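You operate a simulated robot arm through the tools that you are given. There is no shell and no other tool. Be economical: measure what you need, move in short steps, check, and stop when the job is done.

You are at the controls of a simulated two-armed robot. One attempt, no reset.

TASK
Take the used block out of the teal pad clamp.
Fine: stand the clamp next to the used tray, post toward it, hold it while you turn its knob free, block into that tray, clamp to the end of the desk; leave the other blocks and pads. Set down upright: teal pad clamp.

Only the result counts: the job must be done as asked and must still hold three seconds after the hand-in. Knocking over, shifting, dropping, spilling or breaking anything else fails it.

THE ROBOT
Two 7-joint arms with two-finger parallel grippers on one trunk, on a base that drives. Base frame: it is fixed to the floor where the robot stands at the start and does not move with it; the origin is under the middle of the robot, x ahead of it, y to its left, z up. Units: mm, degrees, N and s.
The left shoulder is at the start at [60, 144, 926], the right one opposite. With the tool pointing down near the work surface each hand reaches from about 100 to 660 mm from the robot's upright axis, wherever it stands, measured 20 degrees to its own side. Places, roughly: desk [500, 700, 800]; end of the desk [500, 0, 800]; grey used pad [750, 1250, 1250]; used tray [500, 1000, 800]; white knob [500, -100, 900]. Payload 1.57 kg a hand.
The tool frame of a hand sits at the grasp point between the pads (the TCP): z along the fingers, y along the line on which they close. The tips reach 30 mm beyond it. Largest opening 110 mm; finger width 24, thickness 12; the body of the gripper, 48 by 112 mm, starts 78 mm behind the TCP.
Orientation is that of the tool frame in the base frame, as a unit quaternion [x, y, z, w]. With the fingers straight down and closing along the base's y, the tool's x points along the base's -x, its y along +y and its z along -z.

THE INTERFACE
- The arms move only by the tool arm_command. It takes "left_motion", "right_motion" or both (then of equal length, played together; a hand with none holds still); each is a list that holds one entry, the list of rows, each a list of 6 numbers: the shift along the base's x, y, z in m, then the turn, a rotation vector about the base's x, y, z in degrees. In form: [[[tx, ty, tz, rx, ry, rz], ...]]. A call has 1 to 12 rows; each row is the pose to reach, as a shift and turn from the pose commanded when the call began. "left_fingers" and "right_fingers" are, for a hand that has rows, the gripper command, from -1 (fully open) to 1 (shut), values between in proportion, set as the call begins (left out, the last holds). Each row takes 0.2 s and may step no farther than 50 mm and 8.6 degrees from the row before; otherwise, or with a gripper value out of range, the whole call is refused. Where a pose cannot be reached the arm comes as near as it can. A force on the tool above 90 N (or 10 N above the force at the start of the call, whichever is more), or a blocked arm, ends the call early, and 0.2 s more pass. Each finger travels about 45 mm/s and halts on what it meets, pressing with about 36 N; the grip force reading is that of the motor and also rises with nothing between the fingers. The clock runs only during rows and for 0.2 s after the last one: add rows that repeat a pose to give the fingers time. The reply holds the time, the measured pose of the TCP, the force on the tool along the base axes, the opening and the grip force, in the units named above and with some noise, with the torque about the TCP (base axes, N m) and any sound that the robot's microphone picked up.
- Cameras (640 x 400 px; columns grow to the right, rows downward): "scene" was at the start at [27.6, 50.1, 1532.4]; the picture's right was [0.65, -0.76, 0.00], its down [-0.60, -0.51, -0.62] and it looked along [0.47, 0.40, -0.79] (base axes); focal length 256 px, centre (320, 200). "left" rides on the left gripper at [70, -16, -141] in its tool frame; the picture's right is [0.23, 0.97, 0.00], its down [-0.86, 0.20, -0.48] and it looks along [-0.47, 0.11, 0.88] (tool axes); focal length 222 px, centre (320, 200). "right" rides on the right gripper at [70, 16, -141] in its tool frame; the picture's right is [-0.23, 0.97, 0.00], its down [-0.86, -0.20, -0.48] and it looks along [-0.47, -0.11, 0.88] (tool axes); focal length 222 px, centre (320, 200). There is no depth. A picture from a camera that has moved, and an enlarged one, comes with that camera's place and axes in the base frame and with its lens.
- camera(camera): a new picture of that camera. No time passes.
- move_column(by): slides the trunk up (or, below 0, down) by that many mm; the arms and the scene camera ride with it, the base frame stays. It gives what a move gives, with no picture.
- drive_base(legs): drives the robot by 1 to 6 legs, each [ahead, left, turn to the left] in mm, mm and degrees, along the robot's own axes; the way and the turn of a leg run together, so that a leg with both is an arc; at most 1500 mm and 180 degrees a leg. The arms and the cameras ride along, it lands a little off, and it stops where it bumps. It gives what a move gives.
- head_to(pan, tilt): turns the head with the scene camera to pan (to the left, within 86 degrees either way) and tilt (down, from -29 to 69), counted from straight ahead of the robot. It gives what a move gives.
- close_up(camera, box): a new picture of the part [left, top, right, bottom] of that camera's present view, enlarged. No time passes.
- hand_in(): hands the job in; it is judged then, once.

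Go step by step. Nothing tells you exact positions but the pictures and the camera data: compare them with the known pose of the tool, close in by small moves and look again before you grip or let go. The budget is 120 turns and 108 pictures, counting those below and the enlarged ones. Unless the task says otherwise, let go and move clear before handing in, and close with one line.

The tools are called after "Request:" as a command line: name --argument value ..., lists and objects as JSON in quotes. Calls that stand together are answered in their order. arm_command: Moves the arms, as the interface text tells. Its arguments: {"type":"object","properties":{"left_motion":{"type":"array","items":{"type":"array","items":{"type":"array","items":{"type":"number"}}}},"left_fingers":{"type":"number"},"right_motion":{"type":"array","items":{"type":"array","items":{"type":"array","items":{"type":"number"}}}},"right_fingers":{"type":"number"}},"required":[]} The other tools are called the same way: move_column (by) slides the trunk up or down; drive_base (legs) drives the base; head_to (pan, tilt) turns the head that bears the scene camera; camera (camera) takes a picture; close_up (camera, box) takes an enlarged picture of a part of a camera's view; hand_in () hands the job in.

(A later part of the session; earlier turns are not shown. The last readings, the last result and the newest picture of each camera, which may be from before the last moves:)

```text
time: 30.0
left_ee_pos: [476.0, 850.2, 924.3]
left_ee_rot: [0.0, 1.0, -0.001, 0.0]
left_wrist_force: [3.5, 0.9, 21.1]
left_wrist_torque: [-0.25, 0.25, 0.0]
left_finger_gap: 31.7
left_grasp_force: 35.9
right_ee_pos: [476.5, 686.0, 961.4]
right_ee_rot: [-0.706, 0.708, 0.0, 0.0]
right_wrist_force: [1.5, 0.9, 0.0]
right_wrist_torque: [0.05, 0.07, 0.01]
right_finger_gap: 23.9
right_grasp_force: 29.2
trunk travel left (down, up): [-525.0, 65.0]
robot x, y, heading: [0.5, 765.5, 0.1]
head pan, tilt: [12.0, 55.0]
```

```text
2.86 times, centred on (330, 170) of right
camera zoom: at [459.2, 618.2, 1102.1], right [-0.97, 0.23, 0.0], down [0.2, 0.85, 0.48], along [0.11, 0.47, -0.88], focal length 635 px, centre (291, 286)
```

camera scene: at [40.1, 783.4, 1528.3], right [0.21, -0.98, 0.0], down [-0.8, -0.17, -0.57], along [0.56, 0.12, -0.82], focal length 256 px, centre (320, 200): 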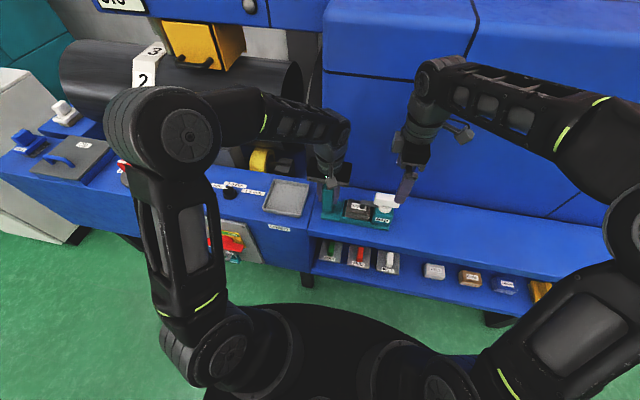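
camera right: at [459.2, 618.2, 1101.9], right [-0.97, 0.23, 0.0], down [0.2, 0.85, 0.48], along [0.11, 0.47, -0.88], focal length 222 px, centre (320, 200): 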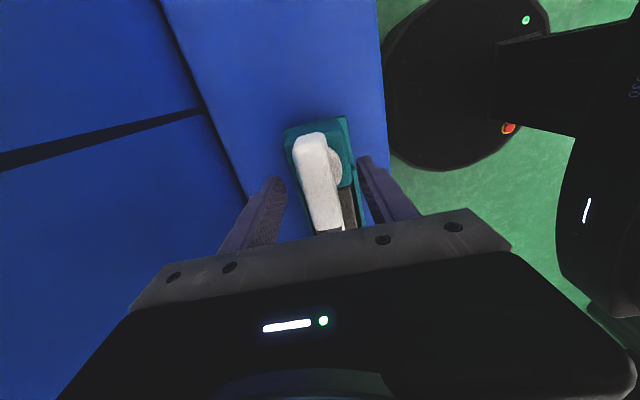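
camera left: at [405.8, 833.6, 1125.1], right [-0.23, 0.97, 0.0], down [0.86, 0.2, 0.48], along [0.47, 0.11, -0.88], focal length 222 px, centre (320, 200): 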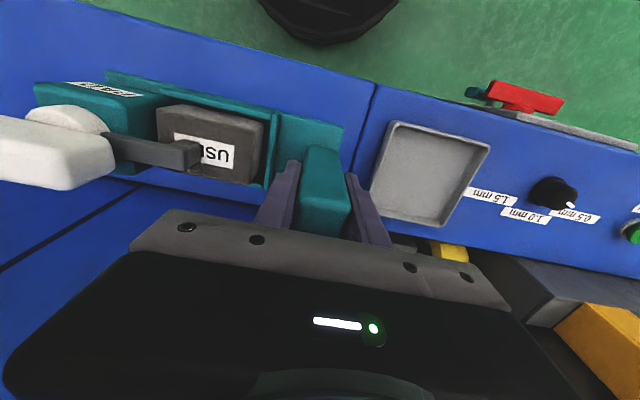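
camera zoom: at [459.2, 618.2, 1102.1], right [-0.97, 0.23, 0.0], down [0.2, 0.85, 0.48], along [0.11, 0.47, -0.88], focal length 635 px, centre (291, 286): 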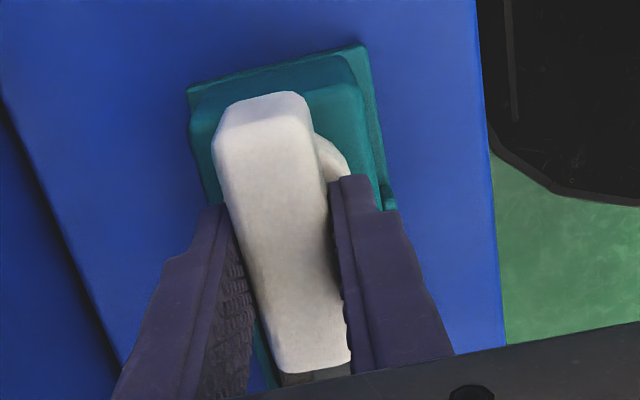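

The handle is held at 24 mm. I'll test a small counterclockwise turn (loosening sense) and read the torque.

Request:
arm_command --right_motion '[[[0, 0, 0, 0, 0, 2], [0, 0, 0, 0, 0, 4], [0, 0, 0, 0, 0, 6], [0, 0, 0, 0, 0, 6]]]'

Request:
close_up --camera "scene" --box '[310, 160, 430, 240]'

```text
time: 31.0
left_ee_pos: [476.2, 850.2, 925.0]
left_ee_rot: [-0.001, 1.0, 0.0, 0.0]
left_wrist_force: [5.3, -0.9, 17.4]
left_wrist_torque: [-0.07, 0.27, 1.02]
left_finger_gap: 32.0
left_grasp_force: 35.8
right_ee_pos: [477.0, 685.1, 961.3]
right_ee_rot: [0.742, -0.67, 0.0, -0.001]
right_wrist_force: [-1.8, 0.1, 2.3]
right_wrist_torque: [0.48, 0.0, -1.29]
right_finger_gap: 25.5
right_grasp_force: 35.5
trunk travel left (down, up): [-525.0, 65.0]
robot x, y, heading: [-2.4, 770.0, 0.2]
head pan, tilt: [12.0, 55.0]
```

```text
5.00 times, centred on (370, 200) of scene
camera zoom: at [39.7, 783.4, 1528.3], right [0.21, -0.98, 0.0], down [-0.8, -0.17, -0.57], along [0.56, 0.12, -0.82], focal length 1277 px, centre (70, 200)
```

zoom: 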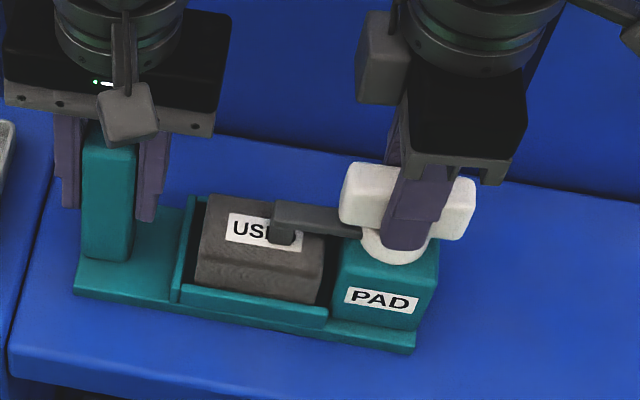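

The knob did not budge counterclockwise (reaction 1.3 N m). I'll try the other way gently.

Request:
arm_command --right_motion '[[[0, 0, 0, 0, 0, -3], [0, 0, 0, 0, 0, -6], [0, 0, 0, 0, 0, -9], [0, 0, 0, 0, 0, -12], [0, 0, 0, 0, 0, -12]]]'

Request:
close_up --camera "scene" --box '[310, 160, 430, 240]'

```text
time: 32.2
left_ee_pos: [475.7, 850.6, 923.7]
left_ee_rot: [0.001, 1.0, 0.0, 0.001]
left_wrist_force: [5.2, -0.2, 17.9]
left_wrist_torque: [-0.11, 0.43, 0.25]
left_finger_gap: 31.8
left_grasp_force: 35.8
right_ee_pos: [476.5, 686.0, 961.3]
right_ee_rot: [-0.669, 0.743, 0.0, 0.0]
right_wrist_force: [-3.5, 0.0, -0.2]
right_wrist_torque: [-0.32, 0.04, 0.01]
right_finger_gap: 23.5
right_grasp_force: 35.8
trunk travel left (down, up): [-525.0, 65.0]
robot x, y, heading: [3.3, 769.3, 0.1]
head pan, tilt: [12.0, 55.0]
```

```text
5.00 times, centred on (370, 200) of scene
camera zoom: at [39.7, 783.5, 1528.3], right [0.21, -0.98, 0.0], down [-0.8, -0.17, -0.57], along [0.56, 0.12, -0.82], focal length 1277 px, centre (70, 200)
```

zoom: 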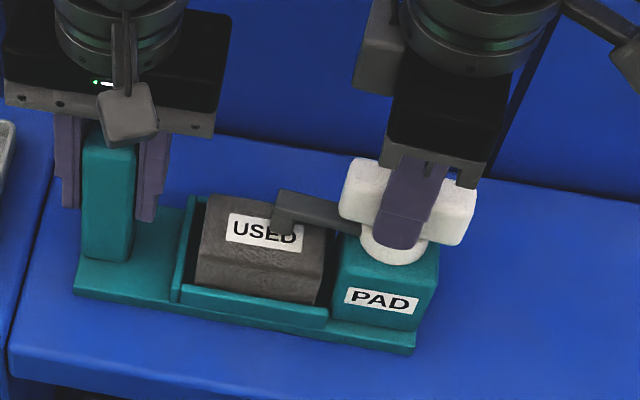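

It turns freely clockwise and the tongue is swinging off the block. Continuing.

Request:
arm_command --right_motion '[[[0, 0, 0, 0, 0, -7], [0, 0, 0, 0, 0, -14], [0, 0, 0, 0, 0, -21], [0, 0, 0, 0, 0, -28], [0, 0, 0, 0, 0, -35], [0, 0, 0, 0, 0, -42], [0, 0, 0, 0, 0, -42]]]'

Request:
close_up --camera "scene" --box '[310, 160, 430, 240]'

```text
time: 33.8
left_ee_pos: [474.9, 850.5, 924.0]
left_ee_rot: [0.0, 1.0, -0.001, 0.0]
left_wrist_force: [-1.8, 1.6, 20.8]
left_wrist_torque: [-0.5, -0.25, -0.38]
left_finger_gap: 31.8
left_grasp_force: 35.8
right_ee_pos: [477.3, 685.0, 960.4]
right_ee_rot: [-0.357, 0.934, 0.0, 0.0]
right_wrist_force: [3.0, -1.5, -2.4]
right_wrist_torque: [0.01, 0.14, 0.0]
right_finger_gap: 23.6
right_grasp_force: 35.7
trunk travel left (down, up): [-525.0, 65.0]
robot x, y, heading: [2.7, 769.5, -0.1]
head pan, tilt: [12.0, 55.0]
```

```text
5.00 times, centred on (370, 200) of scene
camera zoom: at [39.8, 783.4, 1528.3], right [0.21, -0.98, 0.0], down [-0.8, -0.17, -0.57], along [0.56, 0.12, -0.82], focal length 1277 px, centre (70, 200)
```

zoom: 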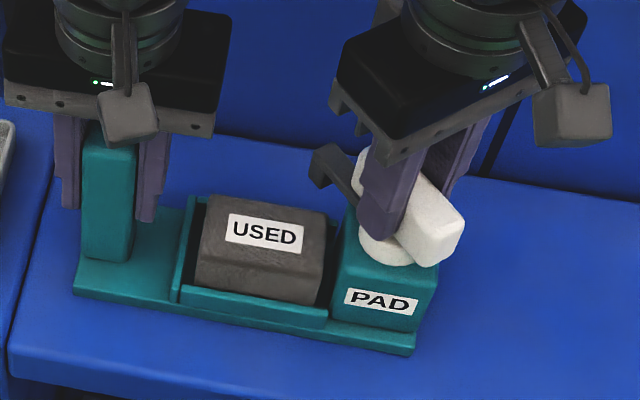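

The tongue is already off the block; I'll turn to about 85° for good clearance.

Request:
arm_command --right_motion '[[[0, 0, 0, 0, 0, -7], [0, 0, 0, 0, 0, -14], [0, 0, 0, 0, 0, -21], [0, 0, 0, 0, 0, -28], [0, 0, 0, 0, 0, -35], [0, 0, 0, 0, 0, -39], [0, 0, 0, 0, 0, -39]]]'

Request:
close_up --camera "scene" --box '[310, 160, 430, 240]'

```text
time: 35.4
left_ee_pos: [475.8, 849.6, 924.8]
left_ee_rot: [0.0, 1.0, 0.0, 0.0]
left_wrist_force: [-4.7, 10.7, 22.5]
left_wrist_torque: [-1.67, 0.14, -0.62]
left_finger_gap: 31.8
left_grasp_force: 36.4
right_ee_pos: [476.6, 684.0, 961.8]
right_ee_rot: [-0.024, 1.0, 0.0, 0.0]
right_wrist_force: [3.8, -15.7, -4.1]
right_wrist_torque: [-0.01, -0.01, -0.01]
right_finger_gap: 23.6
right_grasp_force: 35.5
trunk travel left (down, up): [-525.0, 65.0]
robot x, y, heading: [2.6, 766.7, 0.1]
head pan, tilt: [12.0, 55.0]
```

```text
5.00 times, centred on (370, 200) of scene
camera zoom: at [39.7, 782.7, 1528.3], right [0.21, -0.98, 0.0], down [-0.8, -0.17, -0.57], along [0.56, 0.12, -0.82], focal length 1277 px, centre (70, 200)
```

zoom: 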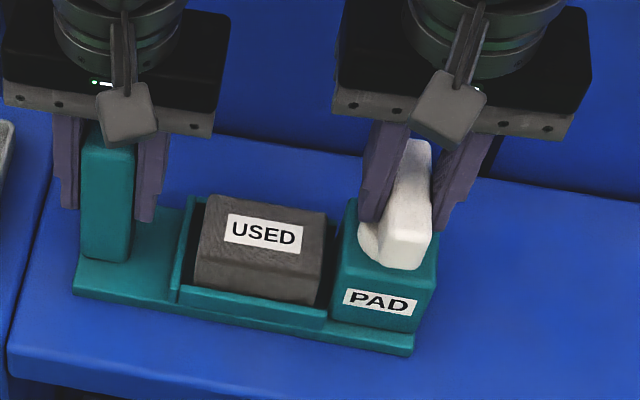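

The knob is free and the block clear. I'll open the right hand, raise it, and draw it to the right.

Request:
arm_command --right_motion '[[[0, 0, 0, 0, 0, 0], [0, 0, 0, 0, 0, 0], [0, 0, 0, 0, 0, 0], [0, 0, 0.03, 0, 0, 0], [0, 0, 0.07, 0, 0, 0], [0, -0.03, 0.11, 0, 0, 0], [0, -0.08, 0.12, 0, 0, 0], [0, -0.13, 0.12, 0, 0, 0], [-0.03, -0.17, 0.12, 0, 0, 0], [-0.05, -0.2, 0.12, 0, 0, 0]]]' --right_fingers -0.1

Request:
close_up --camera "scene" --box '[310, 160, 430, 240]'

```text
refused: row 7 steps farther than a row can; nothing moved
```

```text
5.00 times, centred on (370, 200) of scene
camera zoom: at [39.7, 782.7, 1528.3], right [0.21, -0.98, 0.0], down [-0.8, -0.17, -0.57], along [0.56, 0.12, -0.82], focal length 1277 px, centre (70, 200)
```

zoom: 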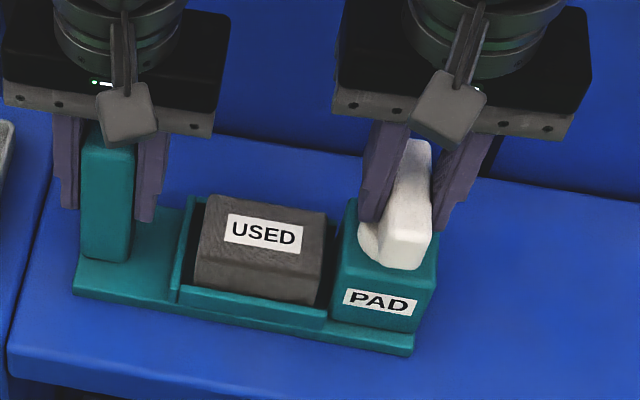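

A row was too long, so nothing moved. I'll repeat it with shorter steps.

Request:
arm_command --right_motion '[[[0, 0, 0, 0, 0, 0], [0, 0, 0, 0, 0, 0], [0, 0, 0, 0, 0, 0], [0, 0, 0.03, 0, 0, 0], [0, 0, 0.07, 0, 0, 0], [0, -0.02, 0.11, 0, 0, 0], [0, -0.06, 0.12, 0, 0, 0], [0, -0.1, 0.12, 0, 0, 0], [-0.02, -0.14, 0.12, 0, 0, 0], [-0.04, -0.18, 0.12, 0, 0, 0], [-0.04, -0.18, 0.12, 0, 0, 0]]]' --right_fingers -0.1

Request:
close_up --camera "scene" --box '[310, 160, 430, 240]'

Request:
close_up --camera "left" --box '[0, 60, 320, 260]'

```text
time: 37.8
left_ee_pos: [474.0, 850.5, 923.6]
left_ee_rot: [0.0, 1.0, 0.001, 0.0]
left_wrist_force: [-2.6, 1.1, 9.0]
left_wrist_torque: [-0.34, -0.05, 0.1]
left_finger_gap: 32.0
left_grasp_force: 36.4
right_ee_pos: [435.4, 505.4, 1083.1]
right_ee_rot: [-0.026, 1.0, 0.0, 0.0]
right_wrist_force: [-0.1, 1.1, -0.8]
right_wrist_torque: [-0.03, 0.02, 0.03]
right_finger_gap: 60.5
right_grasp_force: 0.1
trunk travel left (down, up): [-525.0, 65.0]
robot x, y, heading: [0.2, 767.4, -0.0]
head pan, tilt: [12.0, 55.0]
```

```text
5.00 times, centred on (370, 200) of scene
camera zoom: at [39.5, 783.6, 1528.2], right [0.21, -0.98, 0.0], down [-0.8, -0.17, -0.57], along [0.56, 0.12, -0.82], focal length 1277 px, centre (70, 200)
```

zoom: 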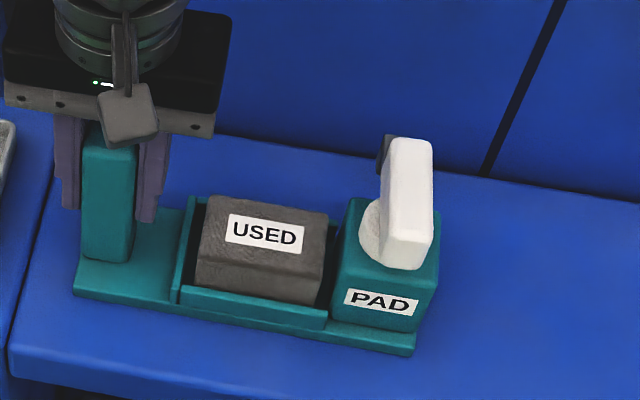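

```text
2.00 times, centred on (160, 160) of left
camera zoom: at [404.6, 833.2, 1066.0], right [-0.23, 0.97, 0.0], down [0.85, 0.2, 0.48], along [0.47, 0.11, -0.88], focal length 444 px, centre (640, 280)
```

zoom: 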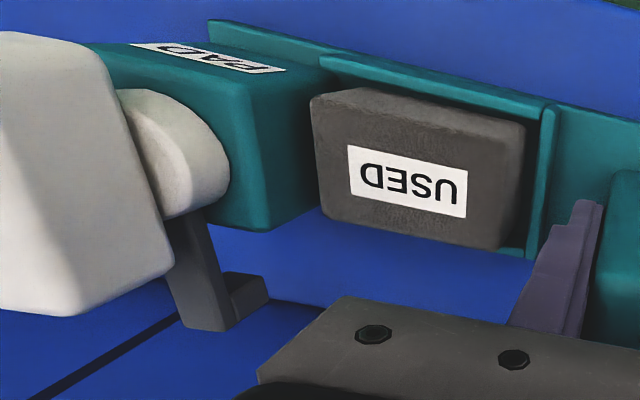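

The block top centre is about [473, 758, 896]. The left hand now lets go of the post and rises.

Request:
arm_command --left_motion '[[[0, 0, 0, 0, 0, 0], [0, 0, 0, 0, 0, 0], [0, 0, 0, 0, 0, 0], [0, 0, 0.04, 0, 0, 0], [0, 0, 0.08, 0, 0, 0], [0, 0, 0.12, 0, 0, 0], [0, 0, 0.12, 0, 0, 0]]]' --left_fingers -0.1

Request:
arm_command --left_motion '[[[0, -0.008, 0, 0, 0, -7.5], [0, -0.016, 0, 0, 0, -15], [0, -0.024, 0, 0, 0, -22.5], [0, -0.032, 0, 0, 0, -30], [0, -0.04, 0, 0, 0, -37.5], [0, -0.048, 0, 0, 0, -45], [0, -0.056, 0, 0, 0, -52.5], [0, -0.064, 0, 0, 0, -60], [0, -0.072, 0, 0, 0, -67.5], [0, -0.08, 0, 0, 0, -75], [0, -0.087, 0, 0, 0, -82.5], [0, -0.092, 0, 0, 0, -90]]]' --left_fingers -0.7

Request:
camera --camera "left"

Request:
camera --camera "scene"

```text
time: 39.4
left_ee_pos: [476.5, 851.2, 1043.5]
left_ee_rot: [0.0, 1.0, 0.0, 0.0]
left_wrist_force: [0.3, 0.0, -0.3]
left_wrist_torque: [-0.03, 0.0, 0.02]
left_finger_gap: 60.6
left_grasp_force: 0.0
right_ee_pos: [436.1, 506.8, 1082.1]
right_ee_rot: [-0.025, 1.0, 0.001, 0.0]
right_wrist_force: [0.5, 0.3, 0.9]
right_wrist_torque: [0.03, -0.01, 0.03]
right_finger_gap: 60.4
right_grasp_force: 0.0
trunk travel left (down, up): [-525.0, 65.0]
robot x, y, heading: [1.1, 768.0, -0.0]
head pan, tilt: [12.0, 55.0]
```

```text
time: 42.0
left_ee_pos: [475.4, 758.5, 1043.0]
left_ee_rot: [0.708, 0.706, 0.001, 0.0]
left_wrist_force: [0.2, 0.2, -0.2]
left_wrist_torque: [0.04, -0.01, -0.02]
left_finger_gap: 93.4
left_grasp_force: 0.2
right_ee_pos: [436.8, 506.1, 1083.0]
right_ee_rot: [-0.025, 1.0, 0.0, -0.001]
right_wrist_force: [0.3, -0.2, -0.1]
right_wrist_torque: [0.0, -0.01, 0.0]
right_finger_gap: 60.4
right_grasp_force: 0.1
trunk travel left (down, up): [-525.0, 65.0]
robot x, y, heading: [1.8, 769.6, 0.0]
head pan, tilt: [12.0, 55.0]
```

```text
62 pictures are left
camera left: at [459.4, 828.1, 1186.3], right [0.97, 0.22, 0.0], down [0.2, -0.86, 0.48], along [0.11, -0.47, -0.88], focal length 222 px, centre (320, 200)
```

left: 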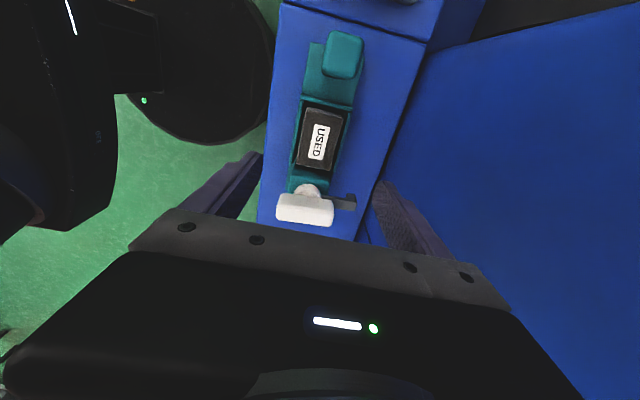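

```text
61 pictures are left
camera scene: at [40.7, 783.6, 1528.2], right [0.21, -0.98, 0.0], down [-0.8, -0.17, -0.57], along [0.56, 0.12, -0.82], focal length 256 px, centre (320, 200)
```

scene: 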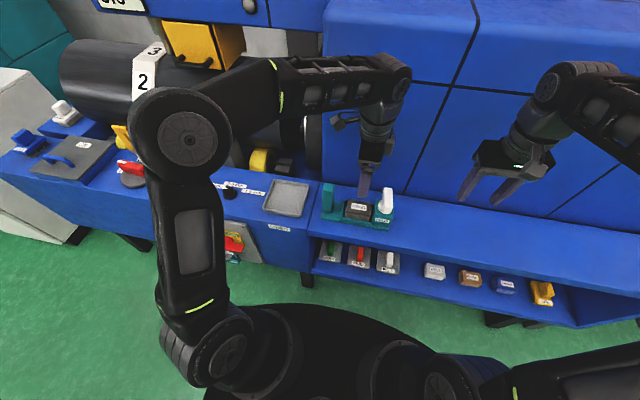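

Request:
close_up --camera "left" --box '[230, 70, 410, 240]'

```text
2.35 times, centred on (320, 155) of left
camera zoom: at [459.4, 828.1, 1186.3], right [0.97, 0.22, 0.0], down [0.2, -0.86, 0.48], along [0.11, -0.47, -0.88], focal length 523 px, centre (320, 306)
```

zoom: 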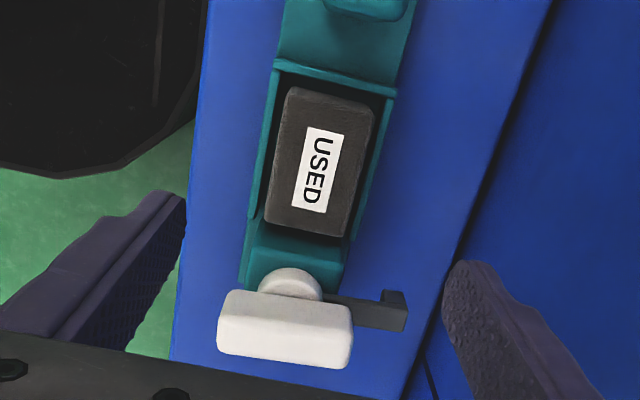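

The hand is centred over the block ([475, 760]), which stands ~20 mm proud of the walls (top ≈873). Descending to tips ≈878.

Request:
arm_command --left_motion '[[[0, 0.001, -0.04, 0, 0, 0], [0, 0.001, -0.08, 0, 0, 0], [0, 0.001, -0.11, 0, 0, 0], [0, 0.001, -0.125, 0, 0, 0], [0, 0.001, -0.133, 0, 0, 0], [0, 0.001, -0.133, 0, 0, 0]]]' --left_fingers -0.4

Request:
close_up --camera "scene" --box '[310, 160, 430, 240]'

Request:
close_up --camera "left" --box '[200, 70, 440, 240]'

```text
time: 43.4
left_ee_pos: [474.7, 760.3, 909.6]
left_ee_rot: [0.707, 0.707, 0.0, -0.001]
left_wrist_force: [-0.1, 0.4, 0.2]
left_wrist_torque: [-0.01, -0.03, -0.02]
left_finger_gap: 76.9
left_grasp_force: 0.1
right_ee_pos: [437.4, 506.5, 1081.8]
right_ee_rot: [-0.025, 1.0, -0.001, 0.0]
right_wrist_force: [0.0, -0.1, 0.5]
right_wrist_torque: [-0.01, -0.02, -0.01]
right_finger_gap: 60.7
right_grasp_force: 0.1
trunk travel left (down, up): [-525.0, 65.0]
robot x, y, heading: [-1.8, 766.3, -0.1]
head pan, tilt: [12.0, 55.0]
```

```text
5.00 times, centred on (370, 200) of scene
camera zoom: at [40.6, 783.6, 1528.2], right [0.21, -0.98, 0.0], down [-0.8, -0.17, -0.57], along [0.56, 0.12, -0.82], focal length 1277 px, centre (70, 200)
```

zoom: 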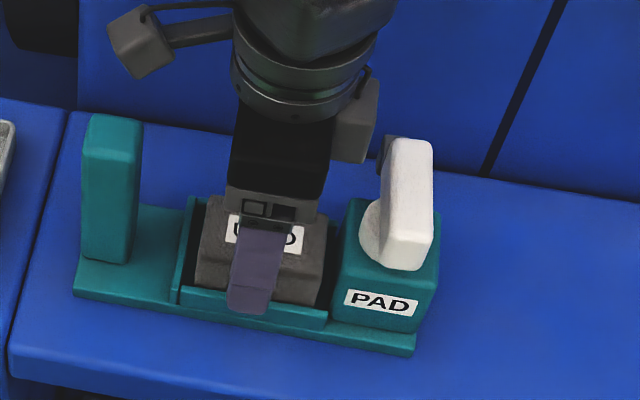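

```text
2.35 times, centred on (320, 155) of left
camera zoom: at [458.4, 829.2, 1052.1], right [0.97, 0.23, 0.0], down [0.2, -0.86, 0.48], along [0.11, -0.47, -0.88], focal length 523 px, centre (320, 306)
```

zoom: 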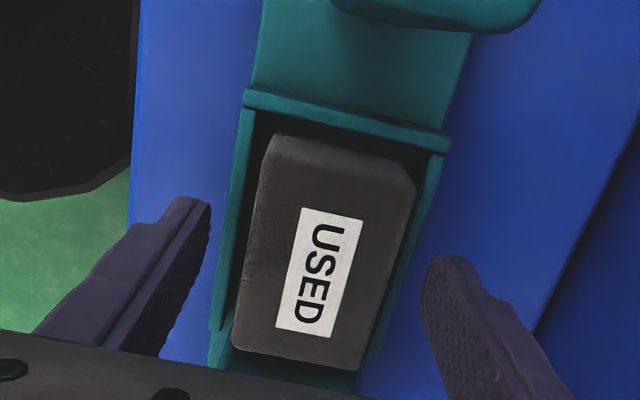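

The fingers straddle the block, just above the walls. Closing.

Request:
arm_command --left_motion '[[[0, 0, 0, 0, 0, 0], [0, 0, 0, 0, 0, 0], [0, 0, 0, 0, 0, 0], [0, 0, 0, 0, 0, 0]]]' --left_fingers 1

Request:
close_up --camera "scene" --box '[310, 160, 430, 240]'

Request:
close_up --camera "left" --box '[200, 70, 440, 240]'

```text
time: 44.4
left_ee_pos: [475.2, 759.8, 909.4]
left_ee_rot: [0.707, 0.707, 0.001, 0.0]
left_wrist_force: [0.8, -0.2, 0.4]
left_wrist_torque: [-0.01, 0.03, 0.03]
left_finger_gap: 48.8
left_grasp_force: 35.0
right_ee_pos: [437.3, 508.3, 1082.2]
right_ee_rot: [-0.025, 1.0, 0.0, 0.0]
right_wrist_force: [-0.8, -0.4, 0.6]
right_wrist_torque: [-0.02, 0.0, 0.01]
right_finger_gap: 60.5
right_grasp_force: 0.1
trunk travel left (down, up): [-525.0, 65.0]
robot x, y, heading: [-5.2, 770.0, 0.1]
head pan, tilt: [12.0, 55.0]
```

```text
5.00 times, centred on (370, 200) of scene
camera zoom: at [40.7, 783.6, 1528.2], right [0.21, -0.98, 0.0], down [-0.8, -0.17, -0.57], along [0.56, 0.12, -0.82], focal length 1277 px, centre (70, 200)
```

zoom: 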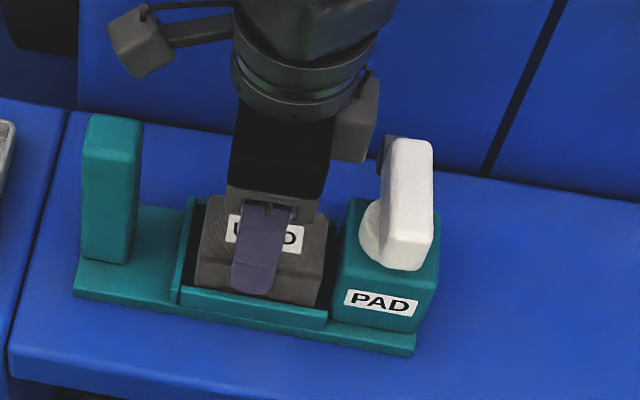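

```text
2.35 times, centred on (320, 155) of left
camera zoom: at [458.5, 829.2, 1052.3], right [0.97, 0.23, 0.0], down [0.2, -0.86, 0.48], along [0.11, -0.47, -0.88], focal length 523 px, centre (320, 306)
```

zoom: 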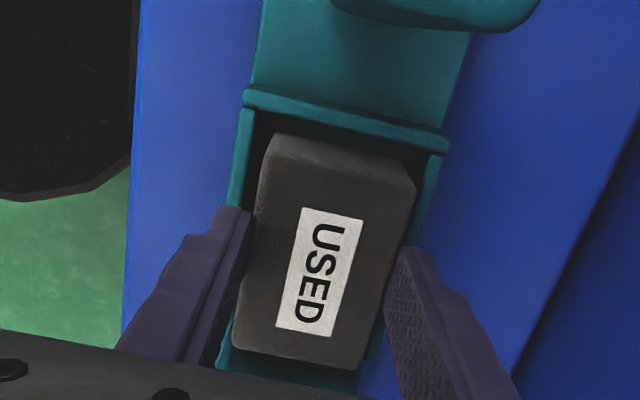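

Gripped at 49 mm. Lifting straight up, slowly first.

Request:
arm_command --left_motion '[[[0, 0, 0.01, 0, 0, 0], [0, 0, 0.025, 0, 0, 0], [0, 0, 0.05, 0, 0, 0], [0, 0, 0.08, 0, 0, 0], [0, 0, 0.11, 0, 0, 0], [0, 0, 0.14, 0, 0, 0], [0, 0, 0.16, 0, 0, 0], [0, 0, 0.16, 0, 0, 0]]]'

Request:
camera --camera "scene"

Request:
close_up --camera "scene" --box '[240, 130, 440, 255]'

```text
time: 46.2
left_ee_pos: [477.8, 760.1, 1071.6]
left_ee_rot: [0.707, 0.707, 0.0, 0.001]
left_wrist_force: [0.6, -0.1, -0.2]
left_wrist_torque: [0.03, -0.04, 0.03]
left_finger_gap: 49.1
left_grasp_force: 36.1
right_ee_pos: [436.9, 507.6, 1082.1]
right_ee_rot: [-0.026, 1.0, 0.0, 0.001]
right_wrist_force: [-0.4, 0.3, 0.0]
right_wrist_torque: [0.01, 0.0, -0.04]
right_finger_gap: 60.4
right_grasp_force: 0.0
trunk travel left (down, up): [-525.0, 65.0]
robot x, y, heading: [1.8, 766.3, 0.1]
head pan, tilt: [12.0, 55.0]
```

```text
55 pictures are left
camera scene: at [40.8, 783.7, 1528.2], right [0.21, -0.98, 0.0], down [-0.8, -0.17, -0.57], along [0.56, 0.12, -0.82], focal length 256 px, centre (320, 200)
```

scene: 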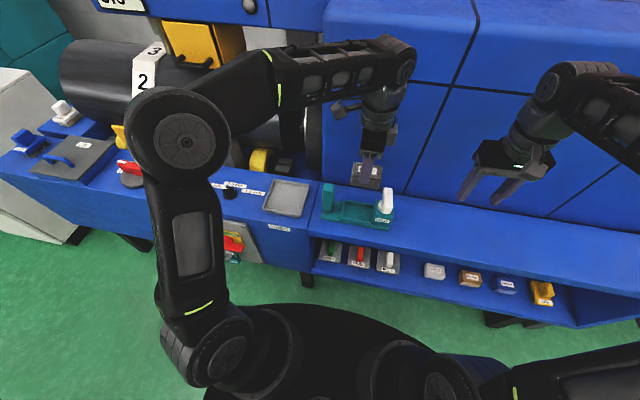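

```text
3.20 times, centred on (340, 192) of scene
camera zoom: at [40.8, 783.7, 1528.2], right [0.21, -0.98, 0.0], down [-0.8, -0.17, -0.57], along [0.56, 0.12, -0.82], focal length 818 px, centre (256, 224)
```

zoom: 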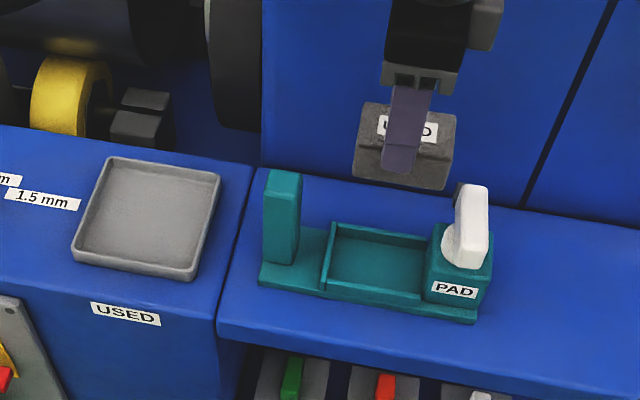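

The block is out and the clamp stayed put. Tray centre computes to [472, 983] with its rim at z≈875; I'll carry the block over it.

Request:
arm_command --left_motion '[[[-0.001, 0.04, 0, 0, 0, 0], [-0.002, 0.08, 0, 0, 0, 0], [-0.003, 0.12, 0, 0, 0, 0], [-0.004, 0.16, 0, 0, 0, 0], [-0.005, 0.2, 0, 0, 0, 0], [-0.005, 0.222, 0, 0, 0, 0], [-0.005, 0.222, 0, 0, 0, 0]]]'

Request:
camera --camera "left"

Request:
close_up --camera "scene" --box '[200, 110, 400, 255]'

```text
time: 47.8
left_ee_pos: [470.1, 984.4, 1070.7]
left_ee_rot: [0.706, 0.708, 0.001, 0.0]
left_wrist_force: [-0.2, 0.9, -0.9]
left_wrist_torque: [0.01, 0.0, 0.02]
left_finger_gap: 48.8
left_grasp_force: 36.5
right_ee_pos: [437.0, 506.6, 1082.8]
right_ee_rot: [-0.025, 1.0, -0.001, 0.0]
right_wrist_force: [0.2, 0.2, -0.7]
right_wrist_torque: [-0.05, -0.01, 0.02]
right_finger_gap: 60.7
right_grasp_force: 0.1
trunk travel left (down, up): [-525.0, 65.0]
robot x, y, heading: [1.3, 767.8, -0.0]
head pan, tilt: [12.0, 55.0]
```

```text
53 pictures are left
camera left: at [453.2, 1052.1, 1211.6], right [0.97, 0.23, 0.0], down [0.2, -0.86, 0.48], along [0.11, -0.47, -0.88], focal length 222 px, centre (320, 200)
```

left: 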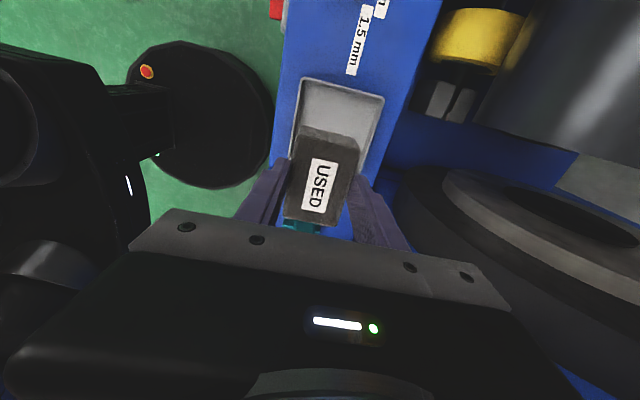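

```text
2.76 times, centred on (300, 182) of scene
camera zoom: at [40.7, 783.6, 1528.2], right [0.21, -0.98, 0.0], down [-0.8, -0.17, -0.57], along [0.56, 0.12, -0.82], focal length 705 px, centre (375, 248)
```

zoom: 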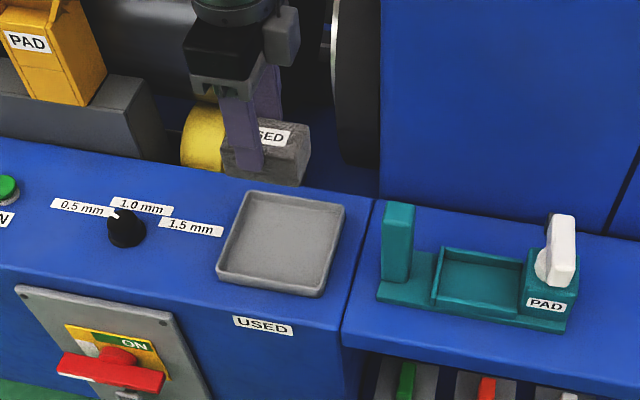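

The tray spans x 414–535, y 925–1048, so the block is centred over it. Descending.

Request:
arm_command --left_motion '[[[0.003, 0.001, -0.04, 0, 0, 0], [0.003, 0.001, -0.08, 0, 0, 0], [0.003, 0.001, -0.11, 0, 0, 0], [0.003, 0.001, -0.13, 0, 0, 0], [0.003, 0.001, -0.14, 0, 0, 0], [0.003, 0.001, -0.14, 0, 0, 0]]]'

Request:
close_up --camera "scene" --box '[220, 140, 340, 220]'

Request:
close_up --camera "left" --box '[200, 40, 440, 240]'

```text
time: 49.2
left_ee_pos: [473.7, 982.3, 930.8]
left_ee_rot: [0.708, 0.707, 0.0, 0.001]
left_wrist_force: [-0.4, -0.1, -1.1]
left_wrist_torque: [0.0, -0.01, -0.03]
left_finger_gap: 48.8
left_grasp_force: 35.6
right_ee_pos: [437.5, 506.9, 1082.7]
right_ee_rot: [-0.026, 1.0, 0.0, 0.0]
right_wrist_force: [0.6, 0.7, -0.1]
right_wrist_torque: [-0.06, -0.01, 0.01]
right_finger_gap: 60.5
right_grasp_force: 0.0
trunk travel left (down, up): [-525.0, 65.0]
robot x, y, heading: [0.5, 770.2, 0.0]
head pan, tilt: [12.0, 55.0]
```

```text
5.00 times, centred on (280, 180) of scene
camera zoom: at [40.6, 783.7, 1528.2], right [0.21, -0.98, 0.0], down [-0.8, -0.17, -0.57], along [0.56, 0.12, -0.82], focal length 1277 px, centre (520, 300)
```

zoom: 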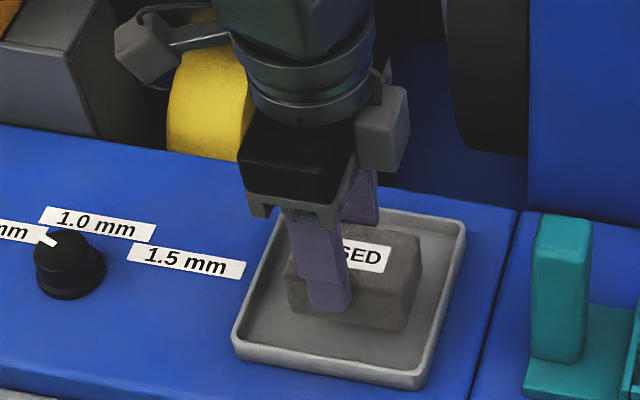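

```text
2.00 times, centred on (320, 140) of left
camera zoom: at [456.6, 1051.6, 1072.9], right [0.97, 0.23, 0.0], down [0.2, -0.86, 0.48], along [0.11, -0.47, -0.88], focal length 444 px, centre (320, 320)
```

zoom: 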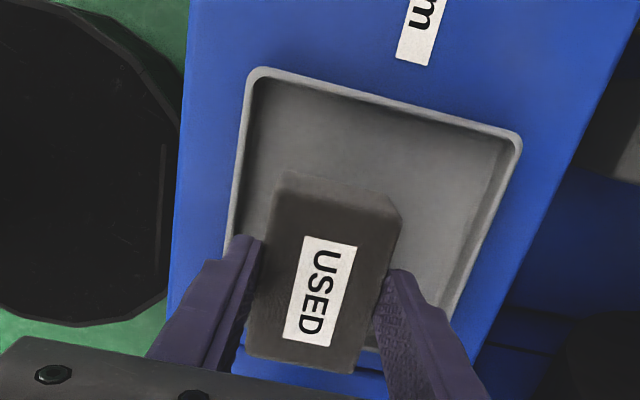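

Block hovers just over the tray floor. Lowering in small steps until contact.

Request:
arm_command --left_motion '[[[0, 0, -0.004, 0, 0, 0], [0, 0, -0.008, 0, 0, 0], [0, 0, -0.01, 0, 0, 0], [0, 0, -0.01, 0, 0, 0]]]'

Request:
close_up --camera "scene" --box '[220, 140, 340, 220]'

```text
time: 50.2
left_ee_pos: [473.2, 982.6, 919.9]
left_ee_rot: [0.707, 0.707, 0.0, 0.0]
left_wrist_force: [-0.3, -0.8, 0.9]
left_wrist_torque: [0.01, 0.02, 0.0]
left_finger_gap: 49.0
left_grasp_force: 36.0
right_ee_pos: [437.3, 505.1, 1081.9]
right_ee_rot: [-0.025, 1.0, 0.0, 0.001]
right_wrist_force: [-0.3, -0.5, -0.1]
right_wrist_torque: [0.0, 0.0, -0.02]
right_finger_gap: 60.5
right_grasp_force: 0.1
trunk travel left (down, up): [-525.0, 65.0]
robot x, y, heading: [-0.1, 767.6, -0.2]
head pan, tilt: [12.0, 55.0]
```

```text
5.00 times, centred on (280, 180) of scene
camera zoom: at [40.7, 783.7, 1528.2], right [0.21, -0.98, 0.0], down [-0.8, -0.17, -0.57], along [0.56, 0.12, -0.82], focal length 1277 px, centre (520, 300)
```

zoom: 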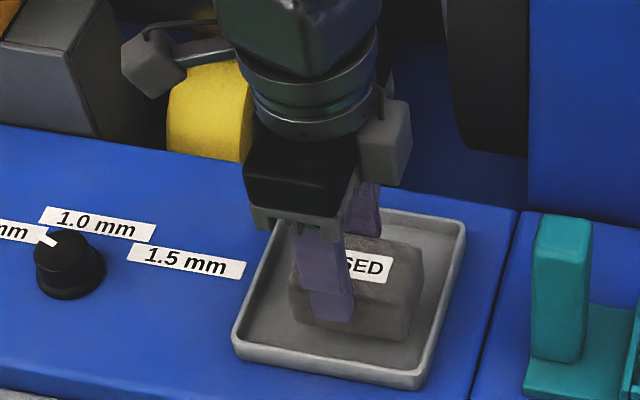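

Request:
arm_command --left_motion '[[[0, 0, -0.002, 0, 0, 0], [0, 0, -0.004, 0, 0, 0], [0, 0, -0.004, 0, 0, 0]]]'

```text
time: 51.0
left_ee_pos: [474.0, 983.2, 916.6]
left_ee_rot: [0.707, 0.707, 0.0, 0.0]
left_wrist_force: [-0.7, -0.4, -1.1]
left_wrist_torque: [0.0, 0.01, 0.01]
left_finger_gap: 48.9
left_grasp_force: 35.5
right_ee_pos: [437.3, 506.1, 1081.9]
right_ee_rot: [-0.025, 1.0, 0.0, -0.001]
right_wrist_force: [-0.3, 0.2, 0.5]
right_wrist_torque: [0.0, -0.03, -0.03]
right_finger_gap: 60.2
right_grasp_force: 0.1
trunk travel left (down, up): [-525.0, 65.0]
robot x, y, heading: [1.1, 770.6, -0.0]
head pan, tilt: [12.0, 55.0]
```

No contact yet (z 916.6); a bit further down.

Request:
arm_command --left_motion '[[[0, 0, -0.002, 0, 0, 0], [0, 0, -0.004, 0, 0, 0], [0, 0, -0.004, 0, 0, 0]]]'

Request:
arm_command --left_motion '[[[0, 0, -0.0015, 0, 0, 0], [0, 0, -0.003, 0, 0, 0], [0, 0, -0.003, 0, 0, 0]]]'

Request:
close_up --camera "scene" --box '[220, 140, 340, 220]'

```text
time: 51.8
left_ee_pos: [474.2, 982.7, 911.5]
left_ee_rot: [0.707, 0.707, 0.0, 0.0]
left_wrist_force: [0.7, -0.3, -0.2]
left_wrist_torque: [0.0, 0.03, 0.0]
left_finger_gap: 48.9
left_grasp_force: 35.9
right_ee_pos: [436.8, 505.7, 1082.9]
right_ee_rot: [-0.025, 1.0, 0.001, 0.0]
right_wrist_force: [-0.7, -0.6, -0.2]
right_wrist_torque: [0.0, -0.02, -0.03]
right_finger_gap: 60.8
right_grasp_force: 0.1
trunk travel left (down, up): [-525.0, 65.0]
robot x, y, heading: [-1.4, 768.6, 0.0]
head pan, tilt: [12.0, 55.0]
```

```text
time: 52.6
left_ee_pos: [474.0, 982.2, 909.9]
left_ee_rot: [0.707, 0.708, -0.001, 0.001]
left_wrist_force: [-0.9, -1.0, -1.0]
left_wrist_torque: [-0.02, 0.01, 0.02]
left_finger_gap: 49.3
left_grasp_force: 36.2
right_ee_pos: [438.4, 507.5, 1082.7]
right_ee_rot: [-0.026, 1.0, 0.0, 0.0]
right_wrist_force: [0.2, 0.4, -0.2]
right_wrist_torque: [-0.04, 0.02, 0.04]
right_finger_gap: 60.8
right_grasp_force: 0.0
trunk travel left (down, up): [-525.0, 65.0]
robot x, y, heading: [-0.6, 769.4, -0.1]
head pan, tilt: [12.0, 55.0]
```

```text
5.00 times, centred on (280, 180) of scene
camera zoom: at [40.7, 783.7, 1528.2], right [0.21, -0.98, 0.0], down [-0.8, -0.17, -0.57], along [0.56, 0.12, -0.82], focal length 1277 px, centre (520, 300)
```

zoom: 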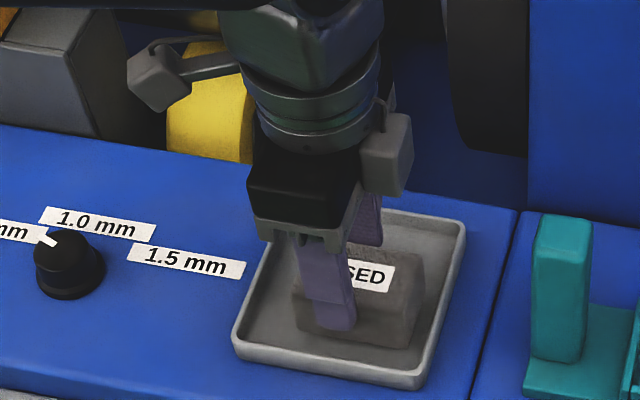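

Request:
arm_command --left_motion '[[[0, 0, -0.0015, 0, 0, 0], [0, 0, -0.003, 0, 0, 0], [0, 0, -0.003, 0, 0, 0]]]'

Request:
arm_command --left_motion '[[[0, 0, -0.001, 0, 0, 0], [0, 0, -0.002, 0, 0, 0], [0, 0, -0.002, 0, 0, 0]]]'

Request:
close_up --camera "left" --box '[200, 40, 440, 240]'

```text
time: 53.4
left_ee_pos: [473.4, 982.8, 905.7]
left_ee_rot: [0.707, 0.707, 0.0, 0.001]
left_wrist_force: [-0.5, -0.3, -0.5]
left_wrist_torque: [0.02, 0.02, 0.0]
left_finger_gap: 48.9
left_grasp_force: 35.7
right_ee_pos: [437.3, 507.5, 1082.0]
right_ee_rot: [-0.026, 1.0, 0.0, 0.0]
right_wrist_force: [0.1, 0.0, 0.2]
right_wrist_torque: [-0.02, 0.02, 0.0]
right_finger_gap: 60.7
right_grasp_force: 0.0
trunk travel left (down, up): [-525.0, 65.0]
robot x, y, heading: [-0.9, 767.1, -0.3]
head pan, tilt: [12.0, 55.0]
```

```text
time: 54.2
left_ee_pos: [474.3, 982.4, 904.8]
left_ee_rot: [0.707, 0.707, 0.0, 0.0]
left_wrist_force: [-0.5, -0.3, 3.5]
left_wrist_torque: [-0.08, 0.07, 0.0]
left_finger_gap: 48.7
left_grasp_force: 36.2
right_ee_pos: [436.0, 505.6, 1082.3]
right_ee_rot: [-0.026, 1.0, 0.0, -0.001]
right_wrist_force: [-0.2, 0.7, 0.0]
right_wrist_torque: [0.03, -0.02, 0.02]
right_finger_gap: 60.6
right_grasp_force: 0.2
trunk travel left (down, up): [-525.0, 65.0]
robot x, y, heading: [-0.9, 771.0, -0.0]
head pan, tilt: [12.0, 55.0]
```

```text
2.00 times, centred on (320, 140) of left
camera zoom: at [457.0, 1051.4, 1046.2], right [0.97, 0.23, 0.0], down [0.2, -0.86, 0.48], along [0.11, -0.47, -0.88], focal length 444 px, centre (320, 320)
```

zoom: 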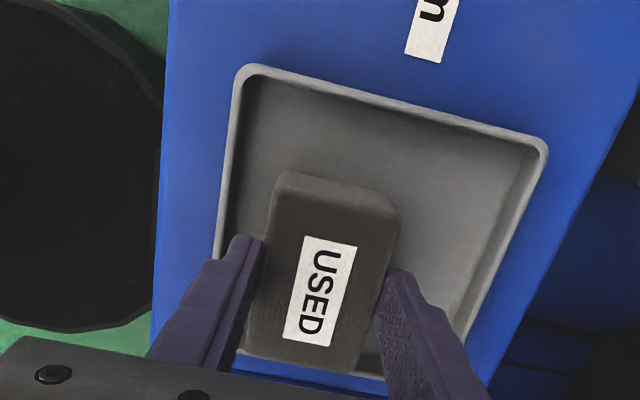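

Contact felt (3.5 N) and the block lies inside the tray (x 449–499, y 946–1020 within about 428–541, 933–1045). Opening slightly and rising.

Request:
arm_command --left_motion '[[[0, 0, 0, 0, 0, 0], [0, 0, 0, 0, 0, 0], [0, 0, 0.01, 0, 0, 0], [0, 0, 0.04, 0, 0, 0], [0, 0, 0.08, 0, 0, 0], [0, 0, 0.12, 0, 0, 0], [0, 0, 0.16, 0, 0, 0], [0, 0, 0.16, 0, 0, 0]]]' --left_fingers -0.13

Request:
camera --camera "left"

Request:
close_up --camera "scene" --box '[220, 130, 420, 255]'

```text
time: 56.0
left_ee_pos: [472.5, 985.2, 1063.1]
left_ee_rot: [0.707, 0.707, -0.001, 0.0]
left_wrist_force: [0.6, 1.0, -0.7]
left_wrist_torque: [0.01, -0.02, -0.03]
left_finger_gap: 62.0
left_grasp_force: 0.0
right_ee_pos: [438.1, 505.7, 1080.9]
right_ee_rot: [-0.026, 1.0, 0.0, 0.0]
right_wrist_force: [-0.3, 0.0, -0.4]
right_wrist_torque: [0.0, -0.01, -0.01]
right_finger_gap: 60.5
right_grasp_force: 0.0
trunk travel left (down, up): [-525.0, 65.0]
robot x, y, heading: [0.5, 767.1, -0.1]
head pan, tilt: [12.0, 55.0]
```

```text
46 pictures are left
camera left: at [456.1, 1053.2, 1205.9], right [0.97, 0.23, 0.0], down [0.2, -0.86, 0.48], along [0.11, -0.47, -0.88], focal length 222 px, centre (320, 200)
```

left: 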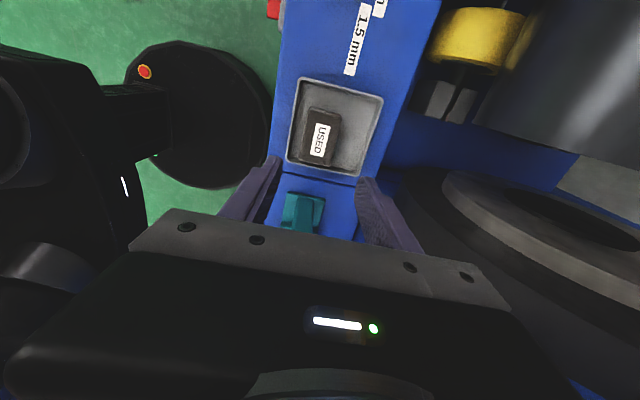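

```text
3.20 times, centred on (320, 192) of scene
camera zoom: at [40.9, 783.7, 1528.2], right [0.21, -0.98, 0.0], down [-0.8, -0.17, -0.57], along [0.56, 0.12, -0.82], focal length 818 px, centre (320, 224)
```

zoom: 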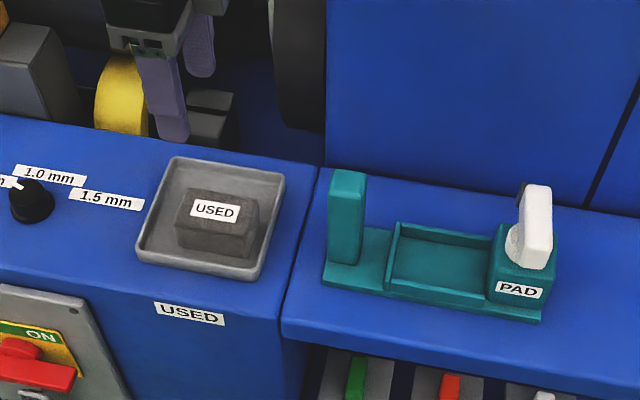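

The block lies flat in the USED tray. Now the left hand turns back and goes over the post to carry the empty clamp to the desk's end.

Request:
arm_command --left_motion '[[[0, -0.011, 0, 0, 0, 7.5], [0, -0.022, 0, 0, 0, 15], [0, -0.033, 0, 0, 0, 22.5], [0, -0.044, 0, 0, 0, 30], [0, -0.055, 0, 0, 0, 37.5], [0, -0.066, 0, 0, 0, 45], [0, -0.077, 0, 0, 0, 52.5], [0.001, -0.088, 0, 0, 0, 60], [0.001, -0.1, 0, 0, 0, 67.5], [0.002, -0.112, -0.005, 0, 0, 75], [0.002, -0.123, -0.01, 0, 0, 82.5], [0.003, -0.134, -0.02, 0, 0, 90]]]' --left_fingers -0.4

Request:
close_up --camera "left" --box '[200, 80, 440, 230]'

```text
time: 58.6
left_ee_pos: [477.1, 847.8, 1044.1]
left_ee_rot: [-0.001, 1.0, 0.0, -0.001]
left_wrist_force: [-0.6, -0.1, -1.1]
left_wrist_torque: [0.03, 0.0, 0.0]
left_finger_gap: 77.0
left_grasp_force: 0.1
right_ee_pos: [437.1, 505.9, 1081.8]
right_ee_rot: [-0.025, 1.0, 0.0, 0.0]
right_wrist_force: [-0.2, -0.1, 0.0]
right_wrist_torque: [0.02, -0.02, 0.01]
right_finger_gap: 60.6
right_grasp_force: 0.0
trunk travel left (down, up): [-525.0, 65.0]
robot x, y, heading: [0.7, 767.2, -0.2]
head pan, tilt: [12.0, 55.0]
```

```text
2.67 times, centred on (320, 155) of left
camera zoom: at [406.8, 830.8, 1186.9], right [-0.23, 0.97, 0.0], down [0.86, 0.2, 0.48], along [0.47, 0.11, -0.88], focal length 592 px, centre (320, 320)
```

zoom: 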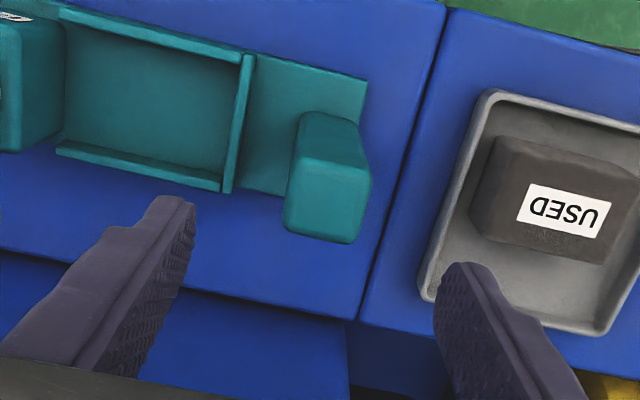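

Same view as at the first grasp; descending the same way onto the post and gripping.

Request:
arm_command --left_motion '[[[-0.001, 0.002, -0.04, 0, 0, 0], [-0.001, 0.002, -0.08, 0, 0, 0], [-0.001, 0.002, -0.105, 0, 0, 0], [-0.001, 0.002, -0.119, 0, 0, 0], [-0.001, 0.002, -0.119, 0, 0, 0]]]'

Request:
arm_command --left_motion '[[[0, 0, 0, 0, 0, 0], [0, 0, 0, 0, 0, 0], [0, 0, 0, 0, 0, 0], [0, 0, 0, 0, 0, 0], [0, 0, 0, 0, 0, 0]]]' --left_fingers 1

Request:
close_up --camera "scene" --box '[220, 130, 420, 255]'

```text
time: 59.8
left_ee_pos: [476.2, 852.9, 923.4]
left_ee_rot: [0.0, 1.0, 0.0, 0.0]
left_wrist_force: [0.2, -0.3, 0.0]
left_wrist_torque: [0.0, -0.01, 0.01]
left_finger_gap: 77.0
left_grasp_force: 0.0
right_ee_pos: [435.4, 505.9, 1082.4]
right_ee_rot: [-0.025, 1.0, 0.0, -0.001]
right_wrist_force: [0.0, 1.1, -0.2]
right_wrist_torque: [0.02, 0.0, 0.02]
right_finger_gap: 60.9
right_grasp_force: 0.1
trunk travel left (down, up): [-525.0, 65.0]
robot x, y, heading: [0.1, 768.7, 0.3]
head pan, tilt: [12.0, 55.0]
```

```text
time: 61.0
left_ee_pos: [476.3, 850.5, 925.8]
left_ee_rot: [0.0, 1.0, 0.0, 0.0]
left_wrist_force: [-0.6, -1.7, 0.6]
left_wrist_torque: [-0.08, -0.02, -0.07]
left_finger_gap: 31.7
left_grasp_force: 35.5
right_ee_pos: [437.0, 507.2, 1082.6]
right_ee_rot: [-0.025, 1.0, 0.0, 0.0]
right_wrist_force: [0.1, 0.4, -0.7]
right_wrist_torque: [0.0, -0.08, -0.02]
right_finger_gap: 60.4
right_grasp_force: 0.1
trunk travel left (down, up): [-525.0, 65.0]
robot x, y, heading: [-0.6, 761.9, -0.2]
head pan, tilt: [12.0, 55.0]
```

```text
3.20 times, centred on (320, 192) of scene
camera zoom: at [40.7, 783.4, 1528.2], right [0.21, -0.98, 0.0], down [-0.8, -0.17, -0.57], along [0.56, 0.12, -0.82], focal length 818 px, centre (320, 224)
```

zoom: 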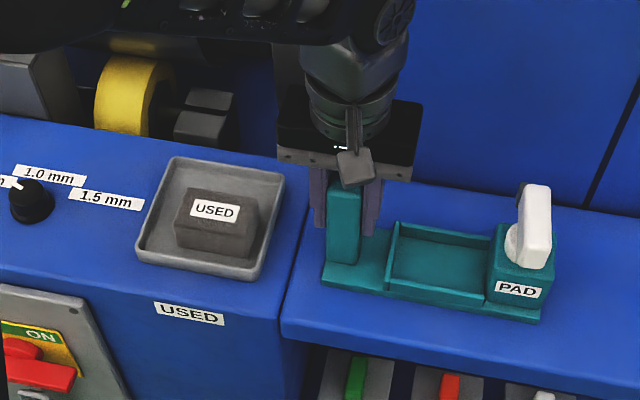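

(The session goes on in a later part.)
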